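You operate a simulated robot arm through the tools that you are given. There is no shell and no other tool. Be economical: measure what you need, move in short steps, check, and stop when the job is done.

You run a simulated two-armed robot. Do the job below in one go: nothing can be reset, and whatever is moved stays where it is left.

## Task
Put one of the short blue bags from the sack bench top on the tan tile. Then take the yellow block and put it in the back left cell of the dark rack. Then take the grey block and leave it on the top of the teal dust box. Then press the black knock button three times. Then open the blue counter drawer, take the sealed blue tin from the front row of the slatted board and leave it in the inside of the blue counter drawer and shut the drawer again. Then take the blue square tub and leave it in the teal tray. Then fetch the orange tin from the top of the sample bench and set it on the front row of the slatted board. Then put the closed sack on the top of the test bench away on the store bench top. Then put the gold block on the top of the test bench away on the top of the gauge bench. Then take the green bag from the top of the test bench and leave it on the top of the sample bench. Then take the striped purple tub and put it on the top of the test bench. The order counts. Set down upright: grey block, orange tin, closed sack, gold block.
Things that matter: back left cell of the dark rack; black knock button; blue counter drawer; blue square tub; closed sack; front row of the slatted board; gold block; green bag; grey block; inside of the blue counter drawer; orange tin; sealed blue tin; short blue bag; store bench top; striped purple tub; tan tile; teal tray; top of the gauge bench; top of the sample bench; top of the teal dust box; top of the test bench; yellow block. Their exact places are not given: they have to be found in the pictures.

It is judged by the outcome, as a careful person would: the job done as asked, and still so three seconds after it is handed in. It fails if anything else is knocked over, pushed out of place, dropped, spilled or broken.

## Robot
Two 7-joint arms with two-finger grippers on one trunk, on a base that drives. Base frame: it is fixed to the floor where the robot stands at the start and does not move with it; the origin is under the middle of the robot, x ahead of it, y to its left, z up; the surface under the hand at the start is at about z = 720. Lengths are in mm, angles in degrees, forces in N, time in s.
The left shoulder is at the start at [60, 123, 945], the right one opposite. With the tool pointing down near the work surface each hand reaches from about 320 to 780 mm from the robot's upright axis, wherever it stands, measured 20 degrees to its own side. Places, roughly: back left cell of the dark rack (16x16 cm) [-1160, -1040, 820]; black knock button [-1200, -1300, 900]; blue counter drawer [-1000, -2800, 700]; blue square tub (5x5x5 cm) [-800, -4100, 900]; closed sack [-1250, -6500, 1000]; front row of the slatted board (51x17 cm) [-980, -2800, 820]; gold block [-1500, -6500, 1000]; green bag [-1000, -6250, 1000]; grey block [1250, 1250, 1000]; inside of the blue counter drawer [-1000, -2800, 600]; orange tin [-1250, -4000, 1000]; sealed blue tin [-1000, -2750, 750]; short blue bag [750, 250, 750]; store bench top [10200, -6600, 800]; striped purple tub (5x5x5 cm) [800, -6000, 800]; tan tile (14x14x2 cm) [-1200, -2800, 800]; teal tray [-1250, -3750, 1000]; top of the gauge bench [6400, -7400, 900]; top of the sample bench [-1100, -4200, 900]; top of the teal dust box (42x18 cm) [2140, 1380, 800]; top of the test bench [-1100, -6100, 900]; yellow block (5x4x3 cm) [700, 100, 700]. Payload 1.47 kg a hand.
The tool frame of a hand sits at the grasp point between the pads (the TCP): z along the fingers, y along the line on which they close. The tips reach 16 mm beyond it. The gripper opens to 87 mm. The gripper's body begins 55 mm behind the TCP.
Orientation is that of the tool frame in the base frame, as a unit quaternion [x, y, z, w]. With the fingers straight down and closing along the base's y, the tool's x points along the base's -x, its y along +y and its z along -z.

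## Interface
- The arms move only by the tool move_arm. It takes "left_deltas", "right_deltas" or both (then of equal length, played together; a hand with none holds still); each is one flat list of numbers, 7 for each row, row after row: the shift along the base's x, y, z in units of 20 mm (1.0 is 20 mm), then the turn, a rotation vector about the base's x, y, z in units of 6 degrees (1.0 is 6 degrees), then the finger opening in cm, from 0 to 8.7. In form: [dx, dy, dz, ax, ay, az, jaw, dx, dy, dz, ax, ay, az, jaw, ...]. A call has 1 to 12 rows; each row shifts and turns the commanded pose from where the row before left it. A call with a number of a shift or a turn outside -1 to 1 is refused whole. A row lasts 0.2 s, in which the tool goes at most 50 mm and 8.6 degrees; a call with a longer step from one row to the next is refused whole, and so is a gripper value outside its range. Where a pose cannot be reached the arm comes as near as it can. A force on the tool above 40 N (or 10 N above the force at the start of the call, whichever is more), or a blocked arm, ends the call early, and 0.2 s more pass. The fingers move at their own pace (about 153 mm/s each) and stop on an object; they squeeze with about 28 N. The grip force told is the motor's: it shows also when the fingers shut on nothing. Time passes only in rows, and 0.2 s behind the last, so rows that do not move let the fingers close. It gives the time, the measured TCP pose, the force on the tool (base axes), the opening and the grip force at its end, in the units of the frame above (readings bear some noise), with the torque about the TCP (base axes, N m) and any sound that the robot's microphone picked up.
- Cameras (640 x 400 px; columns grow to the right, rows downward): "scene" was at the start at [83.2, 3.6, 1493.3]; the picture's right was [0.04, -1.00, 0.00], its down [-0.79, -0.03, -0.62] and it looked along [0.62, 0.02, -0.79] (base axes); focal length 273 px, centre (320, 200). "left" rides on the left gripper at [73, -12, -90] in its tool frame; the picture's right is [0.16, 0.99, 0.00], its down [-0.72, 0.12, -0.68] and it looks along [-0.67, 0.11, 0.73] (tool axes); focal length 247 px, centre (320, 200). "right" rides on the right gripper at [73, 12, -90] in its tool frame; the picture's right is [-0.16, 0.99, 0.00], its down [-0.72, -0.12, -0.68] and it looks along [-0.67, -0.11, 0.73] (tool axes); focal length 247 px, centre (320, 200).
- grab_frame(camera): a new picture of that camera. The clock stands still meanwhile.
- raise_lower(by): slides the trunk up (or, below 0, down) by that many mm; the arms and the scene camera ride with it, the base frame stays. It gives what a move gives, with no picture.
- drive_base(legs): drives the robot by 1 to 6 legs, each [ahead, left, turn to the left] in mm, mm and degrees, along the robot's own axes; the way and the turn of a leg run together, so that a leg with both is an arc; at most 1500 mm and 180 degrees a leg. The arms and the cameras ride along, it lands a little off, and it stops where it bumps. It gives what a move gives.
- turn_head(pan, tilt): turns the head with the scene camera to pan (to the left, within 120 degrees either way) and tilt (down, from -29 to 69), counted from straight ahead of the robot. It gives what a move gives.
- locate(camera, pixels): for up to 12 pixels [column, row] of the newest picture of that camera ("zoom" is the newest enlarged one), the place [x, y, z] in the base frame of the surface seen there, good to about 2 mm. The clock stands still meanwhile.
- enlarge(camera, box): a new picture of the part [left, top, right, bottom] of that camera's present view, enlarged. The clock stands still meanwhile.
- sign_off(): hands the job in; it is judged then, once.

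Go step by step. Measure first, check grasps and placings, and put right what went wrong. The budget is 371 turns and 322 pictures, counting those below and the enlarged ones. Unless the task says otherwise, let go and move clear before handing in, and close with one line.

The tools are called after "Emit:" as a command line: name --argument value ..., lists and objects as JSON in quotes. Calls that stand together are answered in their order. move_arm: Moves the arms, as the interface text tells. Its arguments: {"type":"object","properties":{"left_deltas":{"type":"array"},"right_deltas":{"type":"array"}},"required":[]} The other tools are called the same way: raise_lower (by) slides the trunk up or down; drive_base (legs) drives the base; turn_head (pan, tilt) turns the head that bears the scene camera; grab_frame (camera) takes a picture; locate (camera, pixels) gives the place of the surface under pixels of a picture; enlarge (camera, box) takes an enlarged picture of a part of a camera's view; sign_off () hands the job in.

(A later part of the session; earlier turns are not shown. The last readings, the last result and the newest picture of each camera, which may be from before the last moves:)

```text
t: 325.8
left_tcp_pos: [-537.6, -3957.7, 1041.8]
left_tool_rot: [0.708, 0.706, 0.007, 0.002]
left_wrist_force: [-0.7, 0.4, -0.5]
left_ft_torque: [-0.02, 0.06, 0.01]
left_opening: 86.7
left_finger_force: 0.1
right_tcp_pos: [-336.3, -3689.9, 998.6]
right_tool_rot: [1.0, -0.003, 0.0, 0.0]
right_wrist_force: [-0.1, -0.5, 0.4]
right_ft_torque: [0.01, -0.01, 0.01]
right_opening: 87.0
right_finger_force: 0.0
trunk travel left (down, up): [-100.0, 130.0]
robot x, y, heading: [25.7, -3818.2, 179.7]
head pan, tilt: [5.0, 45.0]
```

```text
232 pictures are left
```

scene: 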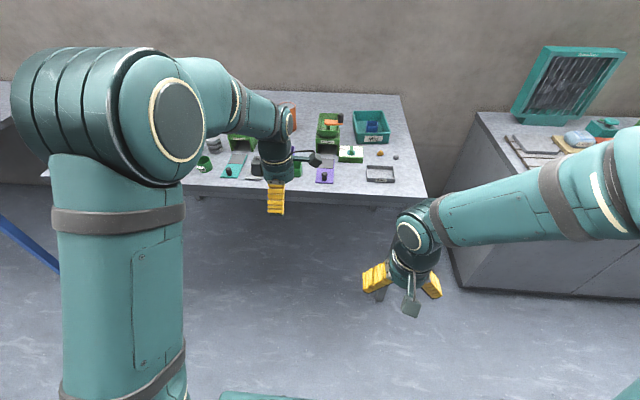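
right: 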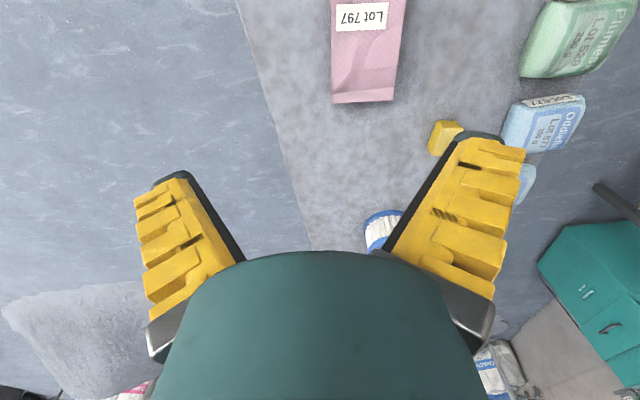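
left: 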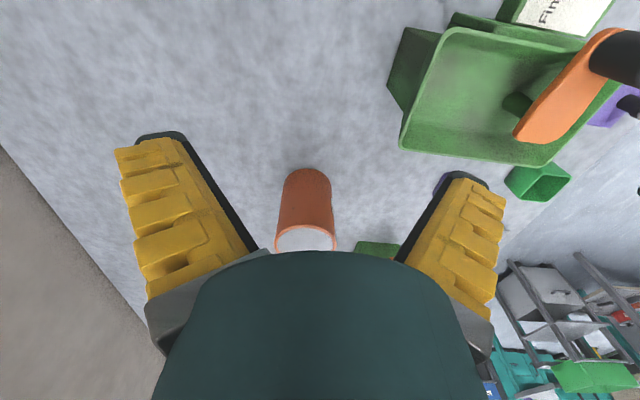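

Good pose again. The benches here are 140 mm higher than the first, so I'll raise the trunk 120 mm, then approach the orange tin.

Emit:
raise_lower --by 120

Emit:
drive_base --legs '[[460, 0, 0.3]]'

Emit:
grab_frame --camera "scene"

Emit:
grab_frame --camera "left"

```text
t: 327.3
left_tcp_pos: [-538.6, -3956.3, 1160.6]
left_tool_rot: [0.708, 0.706, 0.007, 0.002]
left_wrist_force: [0.2, -0.3, 0.1]
left_ft_torque: [0.0, 0.0, -0.02]
left_opening: 87.1
left_finger_force: 0.0
right_tcp_pos: [-336.9, -3688.3, 1117.0]
right_tool_rot: [1.0, -0.003, 0.0, 0.0]
right_wrist_force: [0.9, 0.1, 0.7]
right_ft_torque: [0.01, 0.01, 0.02]
right_opening: 87.0
right_finger_force: 0.0
trunk travel left (down, up): [-220.0, 10.0]
robot x, y, heading: [25.5, -3819.5, 179.6]
head pan, tilt: [5.0, 45.0]
```

```text
t: 330.0
left_tcp_pos: [-996.8, -3961.3, 1158.9]
left_tool_rot: [0.705, 0.709, 0.008, 0.002]
left_wrist_force: [0.8, 0.3, 0.2]
left_ft_torque: [0.01, -0.03, 0.01]
left_opening: 87.3
left_finger_force: 0.0
right_tcp_pos: [-798.4, -3690.7, 1117.0]
right_tool_rot: [1.0, 0.002, 0.001, 0.0]
right_wrist_force: [0.4, 0.0, 0.1]
right_ft_torque: [0.02, 0.02, 0.0]
right_opening: 87.0
right_finger_force: 0.1
trunk travel left (down, up): [-220.0, 10.0]
robot x, y, heading: [-431.5, -3818.1, -180.2]
head pan, tilt: [5.0, 45.0]
```

```text
231 pictures are left
```

scene: 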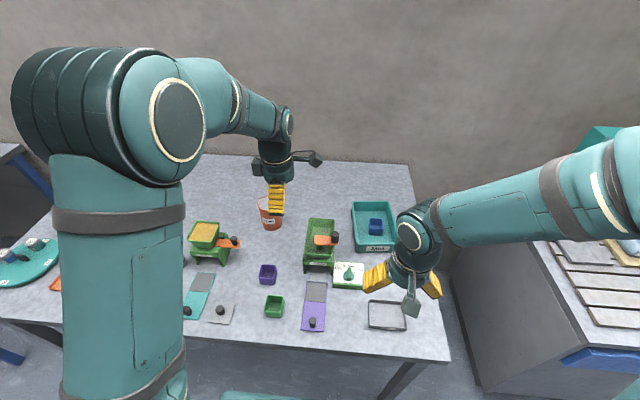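

```text
230 pictures are left
```

left: 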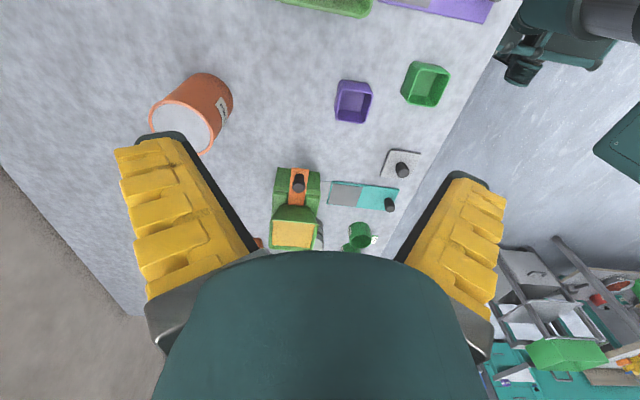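

Emit:
locate --camera "left" --pixels '[[180, 130], [160, 112], [152, 120], [207, 150], [215, 130], [190, 102], [200, 75], [230, 95], [228, 108], [175, 105]]'

Emit:
enlarge --camera "scene" --box '[220, 160, 340, 260]'

```text
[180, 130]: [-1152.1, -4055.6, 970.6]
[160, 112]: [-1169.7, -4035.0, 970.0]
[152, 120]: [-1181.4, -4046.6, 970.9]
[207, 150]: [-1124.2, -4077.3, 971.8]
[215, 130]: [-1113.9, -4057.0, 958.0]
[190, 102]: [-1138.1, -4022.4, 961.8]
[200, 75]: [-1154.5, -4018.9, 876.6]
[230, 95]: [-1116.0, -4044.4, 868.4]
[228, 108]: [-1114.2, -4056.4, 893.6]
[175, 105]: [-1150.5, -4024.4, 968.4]
```

```text
4.00 times, centred on (280, 210) of scene
```

zoom: 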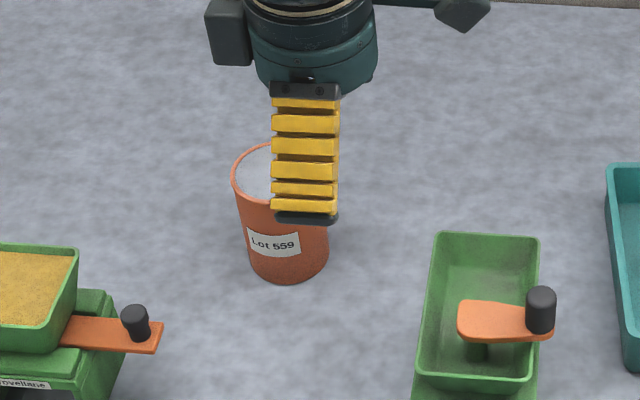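

Tin: centre ≈(-1149,-4056), Ø≈72, top z 971, base 858. Moving over it while descending to ~1060.

Emit:
move_arm --left_deltas '[-0.95, -0.594, -0.6, 0, 0, 0, 8.7, -0.95, -0.594, -0.6, 0, 0, 0, 8.7, -0.95, -0.594, -0.6, 0, 0, 0, 8.7, -0.95, -0.594, -0.6, 0, 0, 0, 8.7, -0.95, -0.594, -0.6, 0, 0, 0, 8.7, -0.95, -0.594, -0.6, 0, 0, 0, 8.7, -0.95, -0.594, -0.6, 0, 0, 0, 8.7, -0.95, -0.594, -0.6, 0, 0, 0, 8.7]'

Emit:
grab_frame --camera "left"

```text
t: 331.8
left_tcp_pos: [-1149.4, -4054.7, 1064.7]
left_tool_rot: [0.705, 0.709, 0.008, 0.001]
left_wrist_force: [-0.6, -0.5, 0.4]
left_ft_torque: [0.0, -0.01, 0.0]
left_opening: 87.2
left_finger_force: 0.0
right_tcp_pos: [-798.2, -3691.8, 1118.4]
right_tool_rot: [1.0, 0.001, 0.0, 0.0]
right_wrist_force: [0.0, 0.0, 0.0]
right_ft_torque: [0.03, -0.01, 0.01]
right_opening: 87.0
right_finger_force: 0.0
trunk travel left (down, up): [-220.0, 10.0]
robot x, y, heading: [-435.3, -3816.5, -179.8]
head pan, tilt: [5.0, 45.0]
```

```text
228 pictures are left
```

left: 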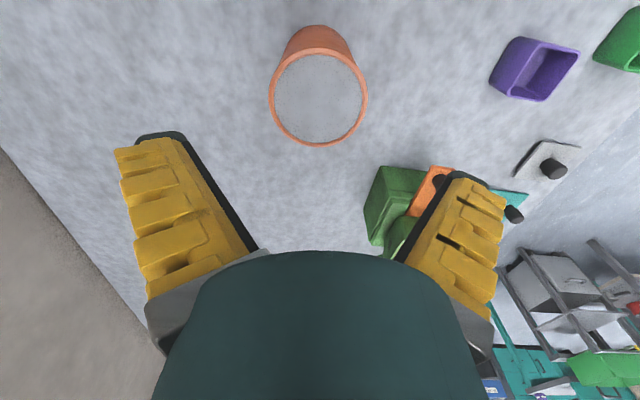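

Emit:
locate --camera "left" --pixels '[[273, 98], [365, 98], [318, 53], [318, 143], [318, 98], [400, 175], [420, 200]]'

```text
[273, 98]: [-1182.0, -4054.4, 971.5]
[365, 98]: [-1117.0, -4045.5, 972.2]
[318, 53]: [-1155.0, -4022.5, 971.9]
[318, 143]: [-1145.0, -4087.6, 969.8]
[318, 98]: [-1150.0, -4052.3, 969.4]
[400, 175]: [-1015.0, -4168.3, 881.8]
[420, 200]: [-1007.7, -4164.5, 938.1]
```

Centred. Descend to z≈927 and grip.

Emit:
move_arm --left_deltas '[0, 0, -1, 0, 0, 0, 8.7, 0, 0, -1, 0, 0, 0, 8.7, 0, 0, -1, 0, 0, 0, 8.7, 0, 0, -1, 0, 0, 0, 8.7, 0, 0, -1, 0, 0, 0, 8.7, 0, 0, -1, 0, 0, 0, 8.7, 0, 0, -0.9, 0, 0, 0, 8.7, 0, 0, 0, 0, 0, 0, 5, 0, 0, 0, 0, 0, 0, 0, 0, 0, 0, 0, 0, 0, 0, 0, 0, 0.5, 0, 0, 0, 0]'

Emit:
grab_frame --camera "left"

```text
t: 333.8
left_tcp_pos: [-1151.2, -4056.3, 934.2]
left_tool_rot: [0.706, 0.708, 0.002, -0.002]
left_wrist_force: [3.2, 0.4, 12.2]
left_ft_torque: [0.1, -0.29, -0.04]
left_opening: 84.1
left_finger_force: 28.2
right_tcp_pos: [-797.3, -3690.6, 1117.9]
right_tool_rot: [1.0, 0.001, 0.0, 0.0]
right_wrist_force: [-0.3, 0.3, 0.6]
right_ft_torque: [0.01, 0.01, 0.02]
right_opening: 86.8
right_finger_force: 0.1
trunk travel left (down, up): [-220.0, 10.0]
robot x, y, heading: [-434.0, -3816.2, -180.0]
head pan, tilt: [5.0, 45.0]
stopped in row 9 (left hand): the force on the tool passed its limit at 41 N (the readings are from after the stop); the commanded pose is now the measured one
```

```text
227 pictures are left
```

left: 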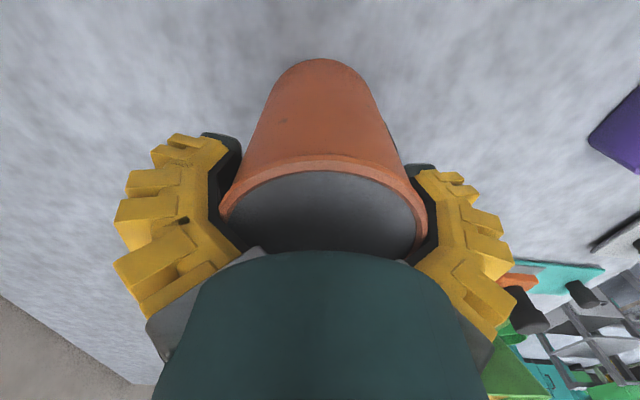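

The splayed fingers narrow toward the palm, so the tin's rim jammed. I'll open, rise to z≈957 and close nearer the rim.

Emit:
move_arm --left_deltas '[0, 0, 0, 0, 0, 0, 8.7, 0, 0, 0.4, 0, 0, 0, 8.7, 0, 0, 0.75, 0, 0, 0, 8.7, 0, 0, 0, 0, 0, 0, 8.7]'

Emit:
grab_frame --camera "left"

```text
t: 334.8
left_tcp_pos: [-1150.9, -4055.5, 953.5]
left_tool_rot: [0.705, 0.709, 0.004, 0.0]
left_wrist_force: [1.1, 0.0, -4.7]
left_ft_torque: [-0.01, -0.01, 0.06]
left_opening: 89.2
left_finger_force: 28.4
right_tcp_pos: [-798.7, -3692.2, 1118.0]
right_tool_rot: [1.0, 0.002, 0.0, 0.0]
right_wrist_force: [-0.3, 0.5, 1.1]
right_ft_torque: [-0.01, 0.0, -0.01]
right_opening: 86.9
right_finger_force: 0.1
trunk travel left (down, up): [-220.0, 10.0]
robot x, y, heading: [-433.1, -3814.5, -179.8]
head pan, tilt: [5.0, 45.0]
```

```text
226 pictures are left
```

left: 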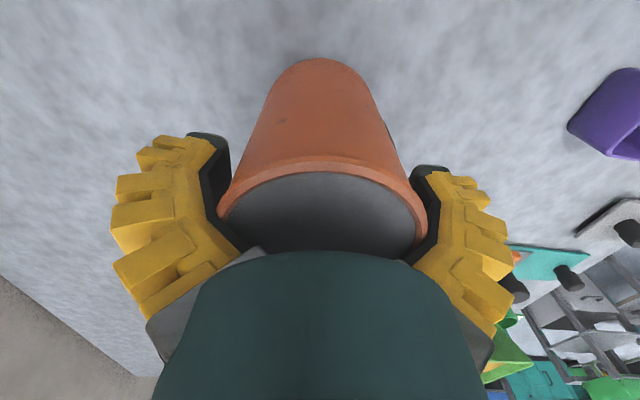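

Emit:
locate --camera "left" --pixels '[[320, 200], [320, 165], [320, 100], [320, 70], [320, 50]]'

```text
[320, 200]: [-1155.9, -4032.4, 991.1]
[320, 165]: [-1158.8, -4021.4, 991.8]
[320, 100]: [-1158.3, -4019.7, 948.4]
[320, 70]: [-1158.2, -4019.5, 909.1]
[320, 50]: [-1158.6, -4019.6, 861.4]
```

The tin (top z 991) was lifted 20 mm, wedged between the fingers. I'll set it back down and free it by twisting the open hand while easing up.

Emit:
move_arm --left_deltas '[0, 0, -0.5, 0, 0, 0, 8.7, 0, 0, -0.4, 0, 0, 0, 8.7, 0, 0, -0.15, 0, 0, 0, 8.7]'

Emit:
move_arm --left_deltas '[0, 0, 0.05, 0, 0, 1, 8.7, 0, 0, 0.1, 0, 0, 1, 8.7, 0, 0, 0.1, 0, 0, -1, 8.7, 0, 0, 0.1, 0, 0, -1, 8.7, 0, 0, 0.1, 0, 0, -1, 8.7, 0, 0, 0.1, 0, 0, 1, 8.7]'

Emit:
grab_frame --camera "left"

```text
t: 335.6
left_tcp_pos: [-1151.1, -4055.3, 933.0]
left_tool_rot: [0.706, 0.709, 0.005, 0.0]
left_wrist_force: [-0.3, -0.4, -4.0]
left_ft_torque: [-0.04, 0.0, -0.01]
left_opening: 88.8
left_finger_force: 28.2
right_tcp_pos: [-798.5, -3690.6, 1118.6]
right_tool_rot: [1.0, 0.002, 0.001, 0.0]
right_wrist_force: [-0.2, -0.9, -0.2]
right_ft_torque: [-0.01, 0.01, 0.02]
right_opening: 86.9
right_finger_force: 0.1
trunk travel left (down, up): [-220.0, 10.0]
robot x, y, heading: [-436.8, -3817.6, -179.8]
head pan, tilt: [5.0, 45.0]
```

```text
t: 337.0
left_tcp_pos: [-1151.9, -4056.8, 944.4]
left_tool_rot: [0.706, 0.708, 0.004, 0.0]
left_wrist_force: [-0.1, 0.2, -3.2]
left_ft_torque: [-0.04, -0.03, 0.01]
left_opening: 88.3
left_finger_force: 28.2
right_tcp_pos: [-798.4, -3691.0, 1116.8]
right_tool_rot: [1.0, 0.002, 0.001, 0.001]
right_wrist_force: [0.9, -0.7, 0.1]
right_ft_torque: [-0.02, 0.02, 0.03]
right_opening: 87.4
right_finger_force: 0.1
trunk travel left (down, up): [-220.0, 10.0]
robot x, y, heading: [-433.7, -3818.1, -180.0]
head pan, tilt: [5.0, 45.0]
```

```text
225 pictures are left
```

left: 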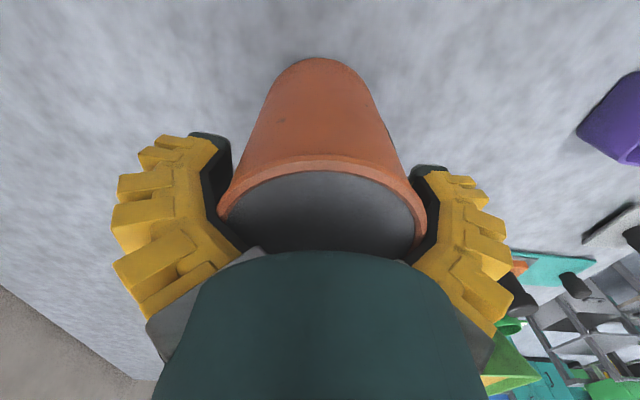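

Emit:
locate --camera "left" --pixels '[[320, 200], [320, 165], [320, 100], [260, 200], [380, 200]]'

```text
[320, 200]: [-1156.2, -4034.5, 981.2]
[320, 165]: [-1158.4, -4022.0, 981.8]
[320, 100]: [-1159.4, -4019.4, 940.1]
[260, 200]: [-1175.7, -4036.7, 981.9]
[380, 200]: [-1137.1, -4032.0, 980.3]
```

Relative slip is nil. One cheap trick first: set it down, squeeze briefly, then open while lifting at the same moment.

Emit:
move_arm --left_deltas '[0, 0, -0.55, 0, 0, 0, 8.7, 0, 0, -0.1, 0, 0, 0, 8.7, 0, 0, 0, 0, 0, 0, 6, 0, 0, 0, 0, 0, 0, 6, 0, 0, 0.7, 0, 0, 0, 8.7, 0, 0, 0.3, 0, 0, 0, 8.7, 0, 0, 0, 0, 0, 0, 8.7]'

Emit:
grab_frame --camera "left"

Emit:
locate --camera "left" --pixels '[[320, 200], [320, 165], [320, 100]]'

```text
t: 338.6
left_tcp_pos: [-1151.3, -4057.6, 951.4]
left_tool_rot: [0.705, 0.709, 0.004, 0.0]
left_wrist_force: [0.1, -0.1, -0.6]
left_ft_torque: [0.01, 0.0, 0.01]
left_opening: 87.0
left_finger_force: 0.1
right_tcp_pos: [-798.0, -3691.5, 1118.0]
right_tool_rot: [1.0, 0.002, 0.001, 0.0]
right_wrist_force: [-0.5, 0.9, 0.0]
right_ft_torque: [-0.02, 0.06, -0.04]
right_opening: 87.0
right_finger_force: 0.1
trunk travel left (down, up): [-220.0, 10.0]
robot x, y, heading: [-437.3, -3817.1, -179.9]
head pan, tilt: [5.0, 45.0]
```

```text
224 pictures are left
```

left: 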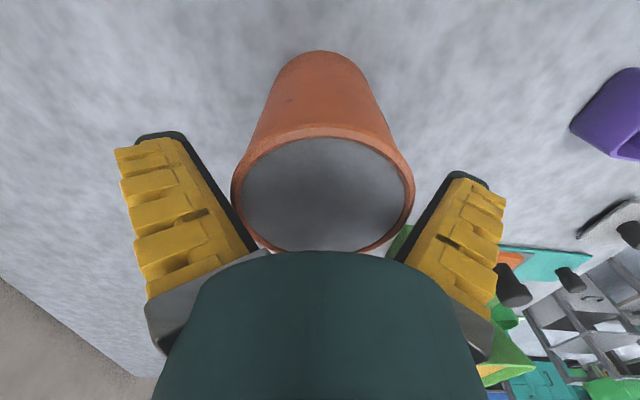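

```text
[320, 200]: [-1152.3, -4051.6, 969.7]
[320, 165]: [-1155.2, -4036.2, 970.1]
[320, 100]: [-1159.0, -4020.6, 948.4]
```

It's free (finger force 0.1, tin top 970 on the bench). Now close here, near the rim, and lift.

Emit:
move_arm --left_deltas '[0, 0, 0.1, 0, 0, 0, 8, 0, 0, 0, 0, 0, 0, 5, 0, 0, 0, 0, 0, 0, 3, 0, 0, 0, 0, 0, 0, 3, 0, 0, 0.5, 0, 0, 0, 3, 0, 0, 0.5, 0, 0, 0, 3]'

Emit:
grab_frame --camera "left"

Emit:
locate --camera "left" --pixels '[[320, 200], [320, 165], [320, 100]]'

```text
t: 340.0
left_tcp_pos: [-1151.9, -4056.8, 971.7]
left_tool_rot: [0.706, 0.708, 0.004, -0.001]
left_wrist_force: [-0.3, 0.4, -4.7]
left_ft_torque: [0.0, -0.02, 0.0]
left_opening: 75.0
left_finger_force: 27.8
right_tcp_pos: [-797.3, -3691.1, 1118.7]
right_tool_rot: [1.0, 0.002, 0.001, 0.0]
right_wrist_force: [0.4, 0.1, -1.0]
right_ft_torque: [-0.01, 0.03, 0.02]
right_opening: 87.0
right_finger_force: 0.1
trunk travel left (down, up): [-220.0, 10.0]
robot x, y, heading: [-434.1, -3817.2, -179.7]
head pan, tilt: [5.0, 45.0]
```

```text
223 pictures are left
```

left: 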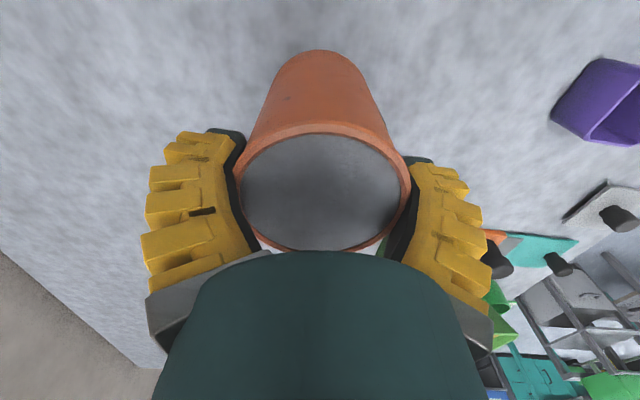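

```text
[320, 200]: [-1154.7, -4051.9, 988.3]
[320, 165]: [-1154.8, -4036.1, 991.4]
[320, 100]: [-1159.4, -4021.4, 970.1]
```

Tin held properly (75 mm, 4.7 N). Lift, and retract between the two mills while rising.

Emit:
move_arm --left_deltas '[0, 0, 1, 0, 0, 0, 3, 0, 0, 1, 0, 0, 0, 3, 0.5, 0.5, 0.5, 0, 0, 0, 3, 1, 0.5, 0.3, 0, 0, 0, 3, 1, 0.5, 0.3, 0, 0, 0, 3, 1, 0.5, 0.3, 0, 0, 0, 3, 1, 0.3, 0.5, 0, 0, 0, 3, 1, 0.2, 0.5, 0, 0, 0, 3, 1, 0, 0.5, 0, 0, 0, 3, 1, 0, 0.5, 0, 0, 0, 3, 1, 0, 0.5, 0, 0, 0, 3, 1, 0, 0.5, 0, 0, 0, 3]'

Emit:
grab_frame --camera "scene"

```text
t: 342.6
left_tcp_pos: [-958.4, -4006.8, 1101.4]
left_tool_rot: [0.705, 0.709, 0.004, -0.001]
left_wrist_force: [1.2, 0.0, -4.1]
left_ft_torque: [-0.01, 0.03, 0.02]
left_opening: 74.3
left_finger_force: 27.7
right_tcp_pos: [-797.2, -3691.9, 1118.2]
right_tool_rot: [1.0, 0.002, 0.0, 0.001]
right_wrist_force: [0.4, 0.4, -0.4]
right_ft_torque: [-0.03, 0.02, -0.02]
right_opening: 87.0
right_finger_force: 0.1
trunk travel left (down, up): [-220.0, 10.0]
robot x, y, heading: [-431.8, -3816.2, -179.6]
head pan, tilt: [5.0, 45.0]
```

```text
222 pictures are left
```

scene: 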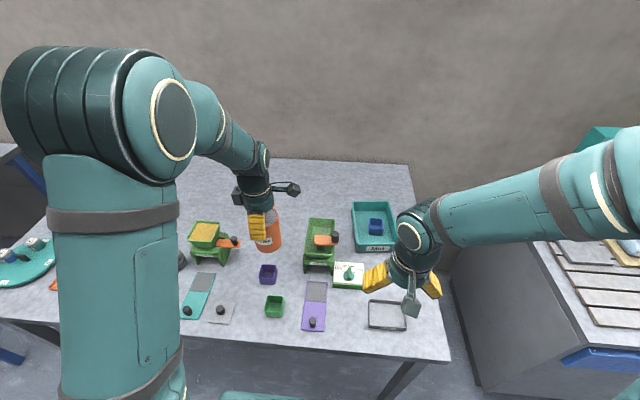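

Carry pose is fine. Drive back 240 and strafe right to the slatted board.

Emit:
drive_base --legs '[[-240, 0, 0], [0, -1215, 0]]'

Emit:
turn_head --pan 10 --tilt 48

Emit:
grab_frame --camera "scene"

```text
t: 354.8
left_tcp_pos: [-741.7, -2812.9, 1101.0]
left_tool_rot: [0.694, 0.72, 0.005, -0.001]
left_wrist_force: [0.1, 0.2, -3.6]
left_ft_torque: [-0.02, -0.01, 0.0]
left_opening: 73.3
left_finger_force: 28.1
right_tcp_pos: [-591.3, -2493.0, 1118.1]
right_tool_rot: [1.0, 0.02, 0.001, 0.0]
right_wrist_force: [-0.5, 0.0, -1.1]
right_ft_torque: [-0.01, -0.01, 0.02]
right_opening: 86.7
right_finger_force: 0.1
trunk travel left (down, up): [-220.0, 10.0]
robot x, y, heading: [-224.2, -2606.3, -177.7]
head pan, tilt: [5.0, 45.0]
```

```text
t: 355.5
left_tcp_pos: [-741.4, -2813.6, 1102.3]
left_tool_rot: [0.693, 0.721, 0.005, -0.001]
left_wrist_force: [0.3, 0.5, -3.9]
left_ft_torque: [-0.05, -0.03, -0.01]
left_opening: 73.4
left_finger_force: 27.7
right_tcp_pos: [-591.3, -2493.0, 1116.5]
right_tool_rot: [1.0, 0.019, 0.002, 0.0]
right_wrist_force: [0.1, -0.3, -0.1]
right_ft_torque: [0.0, 0.02, -0.02]
right_opening: 87.1
right_finger_force: 0.0
trunk travel left (down, up): [-220.0, 10.0]
robot x, y, heading: [-223.5, -2606.6, -177.8]
head pan, tilt: [10.0, 48.0]
```

```text
221 pictures are left
```

scene: 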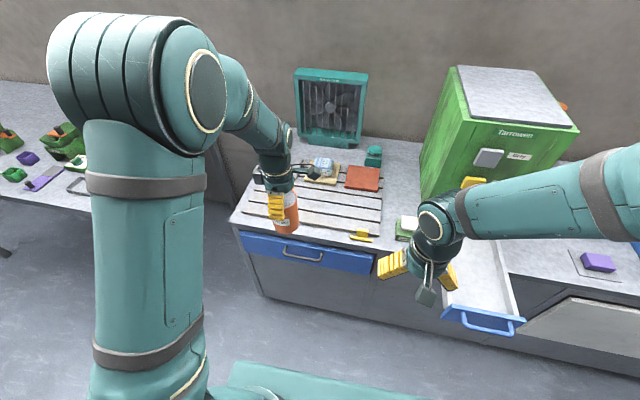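

Close up 110 mm and straighten, then bring the tin above the front row at about (-980,-2800).

Emit:
drive_base --legs '[[110, 0, -2.2]]'

Emit:
move_arm --left_deltas '[-1, 0.1, -0.5, 0, 0, 0, 3, -1, 0.1, -0.5, 0, 0, 0, 3, -1, 0.1, -0.5, 0, 0, 0, 3, -1, 0.1, -0.5, 0, 0, 0, 3, -1, 0.1, -0.5, 0, 0, 0, 3, -1, 0.1, -0.5, 0, 0, 0, 3]'

Emit:
grab_frame --camera "scene"

Emit:
grab_frame --camera "left"

```text
t: 356.7
left_tcp_pos: [-858.9, -2797.4, 1100.9]
left_tool_rot: [0.707, 0.708, 0.004, -0.001]
left_wrist_force: [-0.6, -0.3, -4.0]
left_ft_torque: [0.0, -0.03, -0.02]
left_opening: 73.4
left_finger_force: 28.3
right_tcp_pos: [-695.9, -2480.9, 1117.0]
right_tool_rot: [1.0, 0.001, 0.001, 0.0]
right_wrist_force: [0.0, 0.0, -0.5]
right_ft_torque: [0.03, 0.0, 0.0]
right_opening: 87.0
right_finger_force: 0.0
trunk travel left (down, up): [-220.0, 10.0]
robot x, y, heading: [-332.2, -2608.2, -180.1]
head pan, tilt: [10.0, 48.0]
```

```text
t: 358.1
left_tcp_pos: [-978.1, -2784.3, 1040.9]
left_tool_rot: [0.706, 0.708, 0.004, -0.001]
left_wrist_force: [-0.2, -0.2, -4.1]
left_ft_torque: [-0.03, -0.02, -0.02]
left_opening: 73.4
left_finger_force: 27.9
right_tcp_pos: [-695.5, -2481.4, 1116.6]
right_tool_rot: [1.0, 0.001, 0.001, 0.0]
right_wrist_force: [0.0, -0.8, 1.0]
right_ft_torque: [-0.02, -0.03, 0.0]
right_opening: 87.2
right_finger_force: 0.0
trunk travel left (down, up): [-220.0, 10.0]
robot x, y, heading: [-330.2, -2607.0, -179.9]
head pan, tilt: [10.0, 48.0]
```

```text
220 pictures are left
```

scene: 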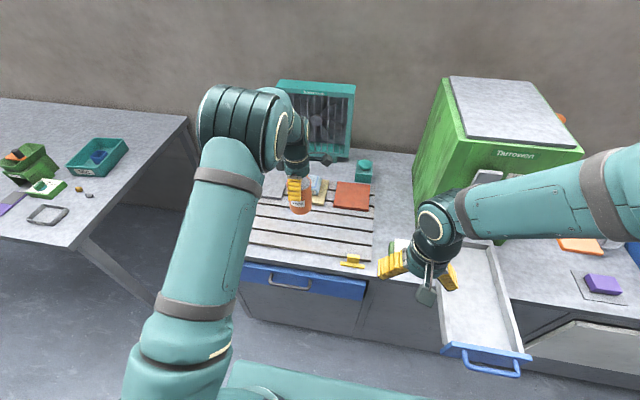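

```text
219 pictures are left
```

left: 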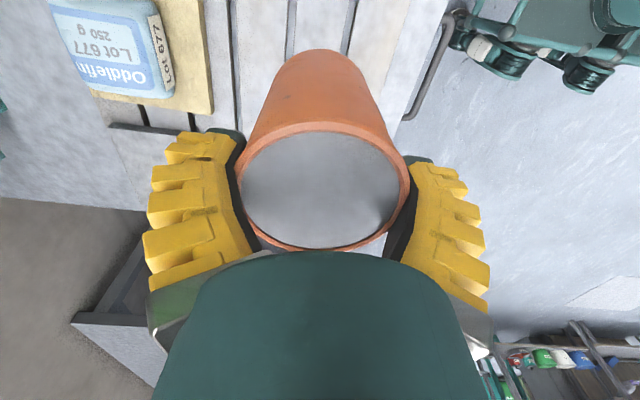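

Above the front row. Lower ~115 mm, then gently.

Emit:
move_arm --left_deltas '[0, 0, -1, 0, 0, 0, 3, 0, 0, -1, 0, 0, 0, 3, 0, 0, -1, 0, 0, 0, 3, 0, 0, -1, 0, 0, 0, 3, 0, 0, -1, 0, 0, 0, 3, 0, 0, -0.9, 0, 0, 0, 3]'

Emit:
move_arm --left_deltas '[0, 0, -0.25, 0, 0, 0, 3, 0, 0, -0.15, 0, 0, 0, 3, 0, 0, -0.15, 0, 0, 0, 3]'

```text
t: 359.5
left_tcp_pos: [-979.3, -2785.4, 921.9]
left_tool_rot: [0.706, 0.709, 0.004, -0.001]
left_wrist_force: [-0.6, 0.9, -3.0]
left_ft_torque: [-0.01, 0.05, 0.0]
left_opening: 73.3
left_finger_force: 28.0
right_tcp_pos: [-697.1, -2481.5, 1118.0]
right_tool_rot: [1.0, 0.0, 0.002, 0.0]
right_wrist_force: [0.3, -0.4, 0.5]
right_ft_torque: [-0.02, -0.01, 0.02]
right_opening: 87.0
right_finger_force: 0.0
trunk travel left (down, up): [-220.0, 10.0]
robot x, y, heading: [-335.9, -2609.1, -179.9]
head pan, tilt: [10.0, 48.0]
```

```text
t: 360.3
left_tcp_pos: [-979.0, -2785.3, 914.0]
left_tool_rot: [0.706, 0.708, 0.001, -0.003]
left_wrist_force: [0.6, -1.3, 18.3]
left_ft_torque: [-0.07, -0.36, -0.07]
left_opening: 73.1
left_finger_force: 27.9
right_tcp_pos: [-694.5, -2481.2, 1118.4]
right_tool_rot: [1.0, 0.001, 0.0, 0.002]
right_wrist_force: [0.0, -0.1, -0.5]
right_ft_torque: [-0.01, 0.01, 0.0]
right_opening: 87.2
right_finger_force: 0.0
trunk travel left (down, up): [-220.0, 10.0]
robot x, y, heading: [-330.6, -2609.5, -180.1]
head pan, tilt: [10.0, 48.0]
```

Landed (18 N). Open and rise.

Emit:
move_arm --left_deltas '[0, 0, 0.1, 0, 0, 0, 8.7, 0, 0, 0, 0, 0, 0, 8.7, 0, 0, 0.2, 0, 0, 0, 8.7, 0, 0, 0.3, 0, 0, 0, 8.7, 0, 0, 0.7, 0, 0, 0, 8.7, 0, 0, 1, 0, 0, 0, 8.7, 0, 0, 1, 0, 0, 0, 8.7, 0, 0, 1, 0, 0, 0, 8.7, 0.5, 0, 1, 0, 0, 0, 8.7, 1, 0, 0.5, 0, 0, 0, 8.7, 1, 0, 0.5, 0, 0, 0, 8.7, 1, 0, 0.5, 0, 0, 0, 8.7]'

Emit:
grab_frame --camera "scene"

```text
t: 362.9
left_tcp_pos: [-907.3, -2783.8, 1048.4]
left_tool_rot: [0.706, 0.708, 0.003, -0.001]
left_wrist_force: [0.3, 0.0, 0.3]
left_ft_torque: [0.01, 0.01, -0.06]
left_opening: 86.8
left_finger_force: 0.0
right_tcp_pos: [-695.9, -2482.3, 1118.1]
right_tool_rot: [1.0, 0.001, 0.0, 0.001]
right_wrist_force: [-0.2, 0.9, -0.3]
right_ft_torque: [0.02, 0.06, -0.03]
right_opening: 87.2
right_finger_force: 0.1
trunk travel left (down, up): [-220.0, 10.0]
robot x, y, heading: [-333.6, -2610.8, -180.1]
head pan, tilt: [10.0, 48.0]
```

```text
218 pictures are left
```

scene: 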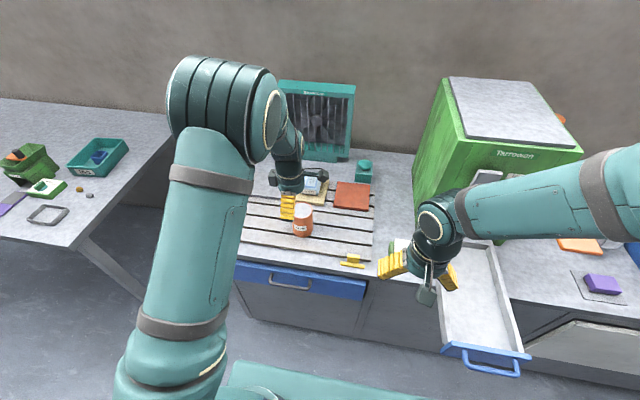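

The orange tin stands on the front row. Next the test bench: back off and strafe left in stages.

Emit:
drive_base --legs '[[-230, 0, 0], [0, 1200, 0], [0, 800, 0]]'

Emit:
turn_head --pan 45 --tilt 25

Emit:
grab_frame --camera "scene"

```text
t: 381.5
left_tcp_pos: [-712.6, -4703.2, 1047.4]
left_tool_rot: [0.716, 0.698, 0.005, 0.0]
left_wrist_force: [0.2, -0.4, -1.1]
left_ft_torque: [-0.01, 0.02, -0.04]
left_opening: 87.0
left_finger_force: 0.0
right_tcp_pos: [-493.4, -4405.6, 1118.5]
right_tool_rot: [1.0, -0.013, 0.002, -0.001]
right_wrist_force: [0.5, 0.6, 0.4]
right_ft_torque: [-0.01, 0.02, -0.01]
right_opening: 86.7
right_finger_force: 0.0
trunk travel left (down, up): [-220.0, 10.0]
robot x, y, heading: [-135.1, -4540.3, 178.3]
head pan, tilt: [10.0, 48.0]
```

```text
t: 382.5
left_tcp_pos: [-713.4, -4702.2, 1047.4]
left_tool_rot: [0.716, 0.698, 0.004, 0.0]
left_wrist_force: [-0.4, 0.2, -0.1]
left_ft_torque: [0.03, 0.03, 0.01]
left_opening: 87.0
left_finger_force: 0.0
right_tcp_pos: [-492.7, -4405.0, 1117.2]
right_tool_rot: [1.0, -0.012, 0.001, 0.0]
right_wrist_force: [-0.1, 0.4, -0.5]
right_ft_torque: [-0.02, 0.03, -0.01]
right_opening: 87.3
right_finger_force: 0.0
trunk travel left (down, up): [-220.0, 10.0]
robot x, y, heading: [-134.8, -4545.1, 178.3]
head pan, tilt: [45.0, 25.0]
```

```text
217 pictures are left
```

scene: 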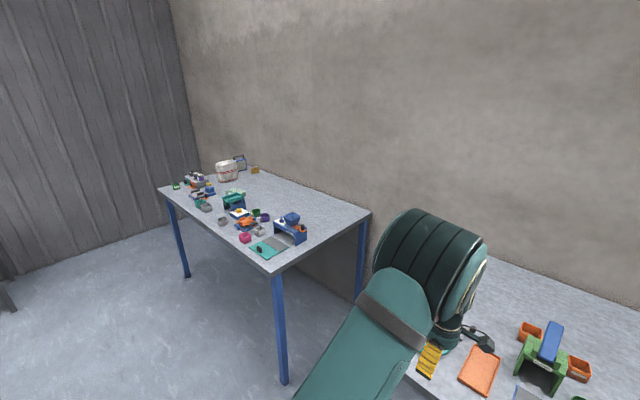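

Emit:
enlarge --camera "scene" --box '[150, 140, 330, 270]'

Emit:
locate --camera "scene" --pixels '[[227, 170], [255, 170], [177, 187], [160, 190], [235, 195], [275, 280], [368, 212], [281, 275], [250, 210], [30, 240]]'

```text
3.08 times, centred on (240, 205) of scene
```

zoom: 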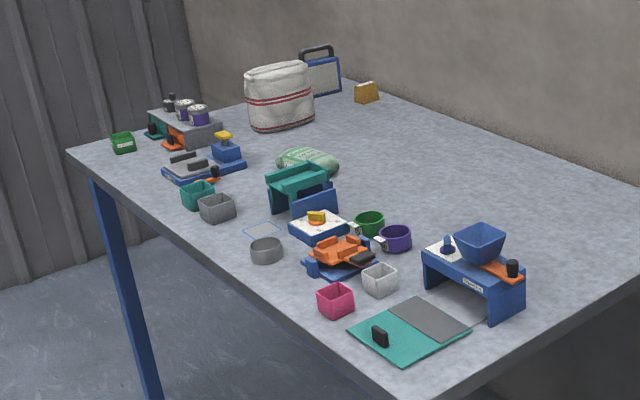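

```text
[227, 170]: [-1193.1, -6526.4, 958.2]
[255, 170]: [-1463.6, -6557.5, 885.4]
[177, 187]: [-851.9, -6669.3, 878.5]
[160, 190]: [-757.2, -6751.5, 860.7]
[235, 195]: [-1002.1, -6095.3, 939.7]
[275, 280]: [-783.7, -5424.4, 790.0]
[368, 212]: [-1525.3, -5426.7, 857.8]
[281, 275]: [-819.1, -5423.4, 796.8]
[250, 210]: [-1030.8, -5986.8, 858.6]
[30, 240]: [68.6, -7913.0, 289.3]
```

The sack stands at (-1193,-6526), gold block at (-1463,-6557) near the back, green bag around zoom (308,162). I'll strafe on to y≈-6350 and look from in front.

Emit:
drive_base --legs '[[0, 0, 1.7], [0, 900, 0], [0, 900, 0]]'

Emit:
turn_head --pan 10 --tilt 38

Emit:
grab_frame --camera "scene"

```text
t: 399.2
left_tcp_pos: [-705.1, -6538.0, 1048.0]
left_tool_rot: [0.709, 0.705, 0.004, 0.0]
left_wrist_force: [-0.7, -1.0, 0.2]
left_ft_torque: [0.01, 0.04, -0.02]
left_opening: 86.9
left_finger_force: 0.2
right_tcp_pos: [-490.3, -6236.3, 1116.2]
right_tool_rot: [1.0, -0.003, 0.002, 0.001]
right_wrist_force: [-1.1, -0.3, -0.1]
right_ft_torque: [0.02, -0.01, -0.02]
right_opening: 87.0
right_finger_force: 0.0
trunk travel left (down, up): [-220.0, 10.0]
robot x, y, heading: [-128.5, -6363.8, 179.7]
head pan, tilt: [45.0, 25.0]
```

```text
t: 400.2
left_tcp_pos: [-704.4, -6538.5, 1046.5]
left_tool_rot: [0.709, 0.705, 0.004, 0.0]
left_wrist_force: [0.9, 0.1, 0.3]
left_ft_torque: [0.01, 0.0, 0.02]
left_opening: 86.8
left_finger_force: 0.1
right_tcp_pos: [-490.6, -6237.1, 1118.7]
right_tool_rot: [1.0, -0.003, 0.001, 0.0]
right_wrist_force: [0.4, -0.1, 0.1]
right_ft_torque: [0.02, 0.0, 0.0]
right_opening: 87.1
right_finger_force: 0.0
trunk travel left (down, up): [-220.0, 10.0]
robot x, y, heading: [-127.4, -6365.4, 179.6]
head pan, tilt: [10.0, 38.0]
```

```text
215 pictures are left
```

scene: 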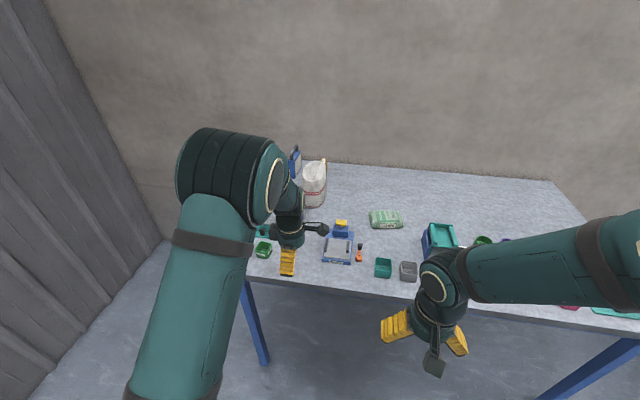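

Emit:
enlarge --camera "scene" --box '[240, 130, 420, 290]'

Emit:
locate --camera "scene" --pixels '[[315, 165], [303, 170], [326, 170], [314, 205], [314, 185], [305, 200], [323, 160], [387, 220], [298, 160], [342, 225], [263, 250]]'

```text
2.50 times, centred on (330, 210) of scene
```

zoom: 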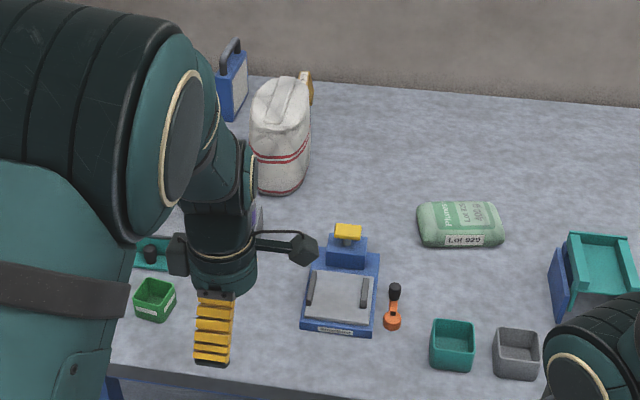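

```text
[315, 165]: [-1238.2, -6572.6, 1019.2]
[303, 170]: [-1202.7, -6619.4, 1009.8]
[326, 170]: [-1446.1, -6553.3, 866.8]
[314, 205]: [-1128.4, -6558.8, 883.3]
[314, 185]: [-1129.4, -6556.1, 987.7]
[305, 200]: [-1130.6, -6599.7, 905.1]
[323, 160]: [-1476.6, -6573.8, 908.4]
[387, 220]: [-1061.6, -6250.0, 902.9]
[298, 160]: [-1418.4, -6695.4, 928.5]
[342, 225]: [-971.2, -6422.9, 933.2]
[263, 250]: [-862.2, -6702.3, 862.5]
```

The sack (base ~160×90 mm, ridge top at z≈1019) is centred near (-1210,-6575) with its ridge along x. The right hand closes along y, which suits it. I'll drive so the sack is at my right-front.

Emit:
drive_base --legs '[[0, 425, 0.3], [370, 0, 0]]'

Emit:
turn_head --pan -15 --tilt 40

Emit:
grab_frame --camera "scene"

Emit:
grab_frame --camera "right"

```text
t: 406.3
left_tcp_pos: [-1069.8, -6958.0, 1048.1]
left_tool_rot: [0.706, 0.708, 0.004, -0.001]
left_wrist_force: [-1.2, 0.2, 0.1]
left_ft_torque: [0.02, 0.01, 0.0]
left_opening: 87.0
left_finger_force: 0.1
right_tcp_pos: [-858.0, -6653.5, 1116.9]
right_tool_rot: [1.0, 0.001, 0.0, 0.0]
right_wrist_force: [-0.5, -0.5, 0.1]
right_ft_torque: [0.02, -0.03, 0.0]
right_opening: 86.8
right_finger_force: 0.0
trunk travel left (down, up): [-220.0, 10.0]
robot x, y, heading: [-496.0, -6780.5, -180.3]
head pan, tilt: [10.0, 38.0]
```

```text
t: 407.2
left_tcp_pos: [-1071.1, -6956.3, 1048.8]
left_tool_rot: [0.707, 0.708, 0.003, -0.001]
left_wrist_force: [0.0, 0.2, -0.4]
left_ft_torque: [0.0, -0.02, -0.01]
left_opening: 87.1
left_finger_force: 0.2
right_tcp_pos: [-857.3, -6654.1, 1118.1]
right_tool_rot: [1.0, 0.001, 0.002, 0.0]
right_wrist_force: [-0.8, 0.4, 0.3]
right_ft_torque: [-0.04, 0.0, 0.01]
right_opening: 87.3
right_finger_force: 0.0
trunk travel left (down, up): [-220.0, 10.0]
robot x, y, heading: [-492.0, -6780.6, -180.0]
head pan, tilt: [-15.0, 40.0]
```

```text
213 pictures are left
```

scene: 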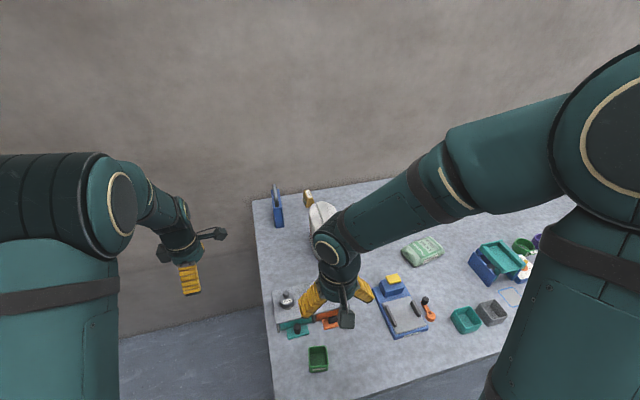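

```text
212 pictures are left
```

right: 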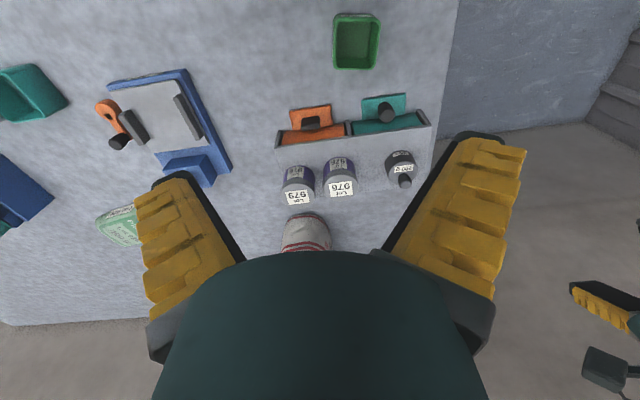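

Bring the right hand towards the sack top at z≈1080, and look down with its camera.

Emit:
move_arm --right_deltas '[-1, 0.33, -0.17, 0, 0, 0, 8.7, -1, 0.33, -0.17, 0, 0, 0, 8.7, -1, 0.33, -0.17, 0, 0, 0, 8.7, -1, 0.33, -0.17, 0, 0, 0, 8.7, -1, 0.33, -0.17, 0, 0, 0, 8.7, -1, 0.33, -0.17, 0, 0, 0, 8.7, -1, 0.33, -0.17, 0, 0, 0, 8.7, -1, 0.33, -0.17, 0, 0, 0, 8.7, -1, 0.33, -0.17, 0, 0, 0, 8.7, -1, 0.33, -0.17, 0, 0, 0, 8.7, -1, 0.33, -0.17, 0, 0, 0, 8.7, -1, 0.33, -0.17, 0, 0, 0, 8.7]'

Emit:
grab_frame --camera "right"

Emit:
grab_frame --camera "scene"

```text
t: 409.8
left_tcp_pos: [-1071.4, -6958.1, 1048.6]
left_tool_rot: [0.706, 0.708, 0.004, -0.001]
left_wrist_force: [0.5, -0.4, 0.3]
left_ft_torque: [0.0, -0.01, -0.01]
left_opening: 86.7
left_finger_force: 0.1
right_tcp_pos: [-1098.7, -6575.9, 1076.5]
right_tool_rot: [1.0, -0.001, 0.001, -0.001]
right_wrist_force: [0.1, 0.1, -0.1]
right_ft_torque: [0.01, 0.01, 0.01]
right_opening: 87.0
right_finger_force: 0.0
trunk travel left (down, up): [-220.0, 10.0]
robot x, y, heading: [-497.6, -6783.2, -179.9]
head pan, tilt: [-15.0, 40.0]
```

```text
211 pictures are left
```

right: 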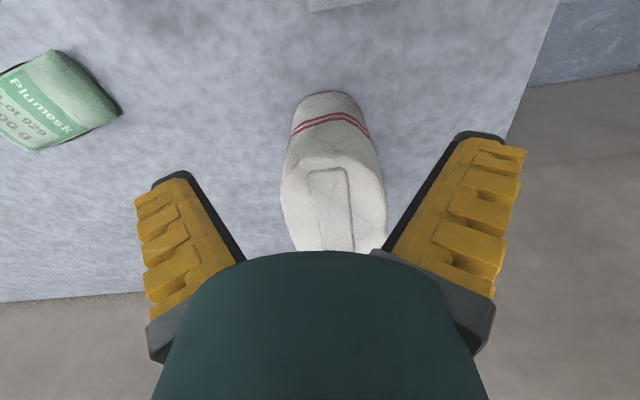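

```text
210 pictures are left
```

scene: 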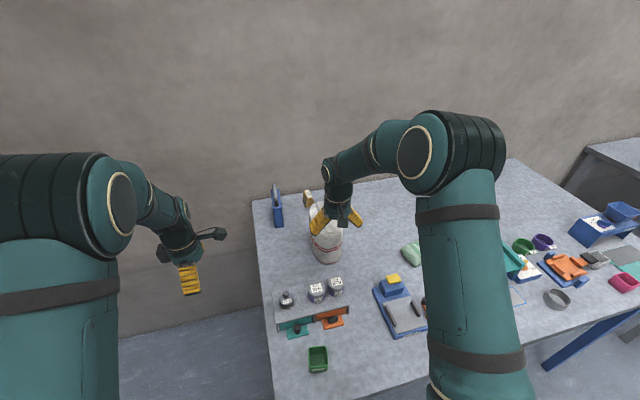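

Emit:
locate --camera "right" --pixels '[[310, 172], [348, 168], [285, 190], [385, 190], [298, 165], [362, 162], [330, 200], [300, 240], [380, 235], [330, 170], [350, 245], [330, 95]]'

Emit:
enlarge --camera "right" --box '[250, 80, 420, 260]'

```text
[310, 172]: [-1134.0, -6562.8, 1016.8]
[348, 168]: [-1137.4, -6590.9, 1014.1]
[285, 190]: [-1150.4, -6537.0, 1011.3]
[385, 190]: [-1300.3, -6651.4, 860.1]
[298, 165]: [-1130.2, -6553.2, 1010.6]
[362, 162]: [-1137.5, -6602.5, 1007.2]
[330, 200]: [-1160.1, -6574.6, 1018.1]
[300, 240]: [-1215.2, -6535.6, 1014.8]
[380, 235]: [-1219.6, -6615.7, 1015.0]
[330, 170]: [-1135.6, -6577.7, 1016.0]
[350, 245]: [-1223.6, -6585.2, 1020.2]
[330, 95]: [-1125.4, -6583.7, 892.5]
```

```text
2.22 times, centred on (335, 170) of right
```

zoom: 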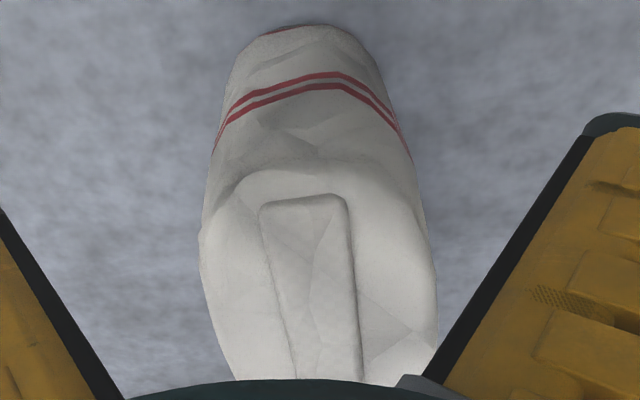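

The top is ~80 mm wide mid-length. I'll step back and up a little for a view of the whole top to choose the grip line.

Emit:
move_arm --right_deltas '[1, 0, 0.6, 0, 0, 0, 8.7, 1, 0, 0.6, 0, 0, 0, 8.7, 0, 0, 0.6, 0, 0, 0, 8.7]'

Emit:
enlarge --camera "right" --box '[230, 80, 430, 260]'

Emit:
turn_head --pan -25 --tilt 40

Emit:
enlarge --camera "scene" --box '[260, 140, 480, 320]'

```text
t: 410.6
left_tcp_pos: [-1070.5, -6956.9, 1048.5]
left_tool_rot: [0.707, 0.707, 0.004, -0.001]
left_wrist_force: [-1.6, -0.5, -0.3]
left_ft_torque: [0.03, -0.03, -0.01]
left_opening: 87.0
left_finger_force: 0.0
right_tcp_pos: [-1057.4, -6576.3, 1112.5]
right_tool_rot: [1.0, 0.001, 0.001, 0.0]
right_wrist_force: [0.6, -0.9, 0.9]
right_ft_torque: [0.02, 0.0, -0.04]
right_opening: 87.1
right_finger_force: 0.0
trunk travel left (down, up): [-220.0, 10.0]
robot x, y, heading: [-492.8, -6783.3, -180.0]
head pan, tilt: [-15.0, 40.0]
```

```text
2.22 times, centred on (330, 170) of right
```

zoom: 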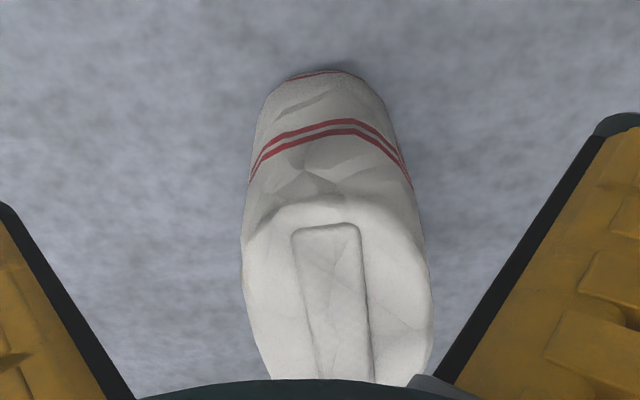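

```text
t: 411.3
left_tcp_pos: [-1069.9, -6957.9, 1048.6]
left_tool_rot: [0.707, 0.708, 0.003, 0.0]
left_wrist_force: [-0.6, -0.1, -0.1]
left_ft_torque: [0.03, 0.01, -0.03]
left_opening: 86.9
left_finger_force: 0.0
right_tcp_pos: [-1057.0, -6575.8, 1112.0]
right_tool_rot: [1.0, 0.002, -0.001, 0.0]
right_wrist_force: [-0.3, -0.7, -0.5]
right_ft_torque: [0.0, 0.02, 0.04]
right_opening: 86.8
right_finger_force: 0.0
trunk travel left (down, up): [-220.0, 10.0]
robot x, y, heading: [-493.9, -6781.6, -179.9]
head pan, tilt: [-25.0, 40.0]
```

```text
2.22 times, centred on (370, 230) of scene
```

zoom: 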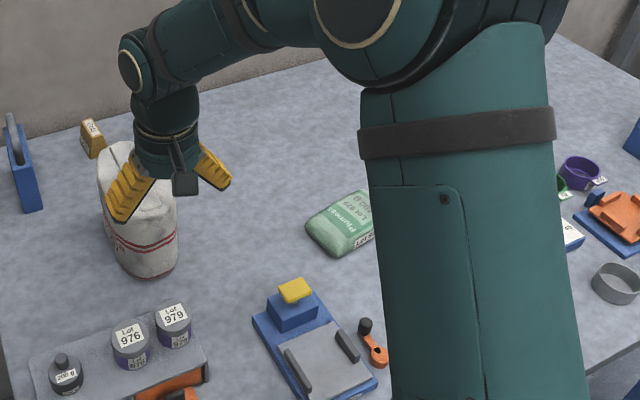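

Emit:
locate --camera "zoom" --pixels '[[101, 185], [105, 160], [120, 143], [110, 220], [130, 150], [172, 210], [150, 275], [90, 135], [155, 330], [10, 120]]'

```text
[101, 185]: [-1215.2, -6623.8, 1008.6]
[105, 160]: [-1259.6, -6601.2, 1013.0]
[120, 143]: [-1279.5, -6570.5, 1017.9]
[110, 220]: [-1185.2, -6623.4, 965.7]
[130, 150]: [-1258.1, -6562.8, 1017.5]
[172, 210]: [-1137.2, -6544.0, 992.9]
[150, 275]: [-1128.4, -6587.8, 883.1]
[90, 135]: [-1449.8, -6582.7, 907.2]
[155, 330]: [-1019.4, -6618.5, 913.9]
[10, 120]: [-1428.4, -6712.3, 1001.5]
```

Emit:
enlarge --camera "right" --box '[300, 165, 380, 255]'

Emit:
locate --camera "zoom" --pixels '[[150, 300], [220, 300], [330, 300], [380, 300], [400, 300], [450, 300], [560, 300], [300, 130], [300, 80], [380, 200], [230, 200], [150, 200]]'

```text
4.44 times, centred on (340, 210) of right
```

zoom: 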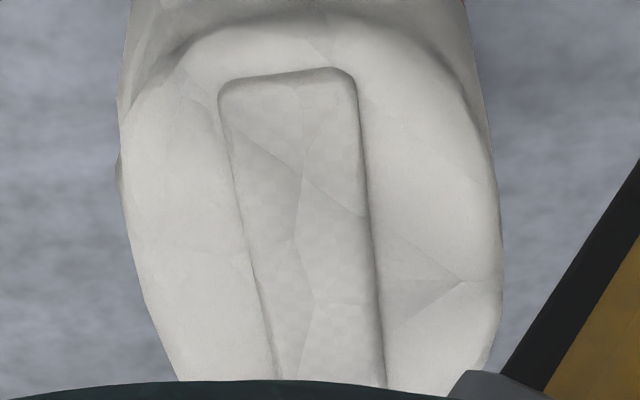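

```text
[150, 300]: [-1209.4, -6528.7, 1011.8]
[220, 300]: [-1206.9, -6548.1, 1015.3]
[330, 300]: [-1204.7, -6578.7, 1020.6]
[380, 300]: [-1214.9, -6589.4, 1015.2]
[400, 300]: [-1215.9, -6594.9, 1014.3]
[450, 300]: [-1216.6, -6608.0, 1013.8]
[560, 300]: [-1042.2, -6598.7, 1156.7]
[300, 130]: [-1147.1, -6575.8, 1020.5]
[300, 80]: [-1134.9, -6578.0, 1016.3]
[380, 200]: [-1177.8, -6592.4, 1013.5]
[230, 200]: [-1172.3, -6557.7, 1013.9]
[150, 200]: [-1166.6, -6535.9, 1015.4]
```

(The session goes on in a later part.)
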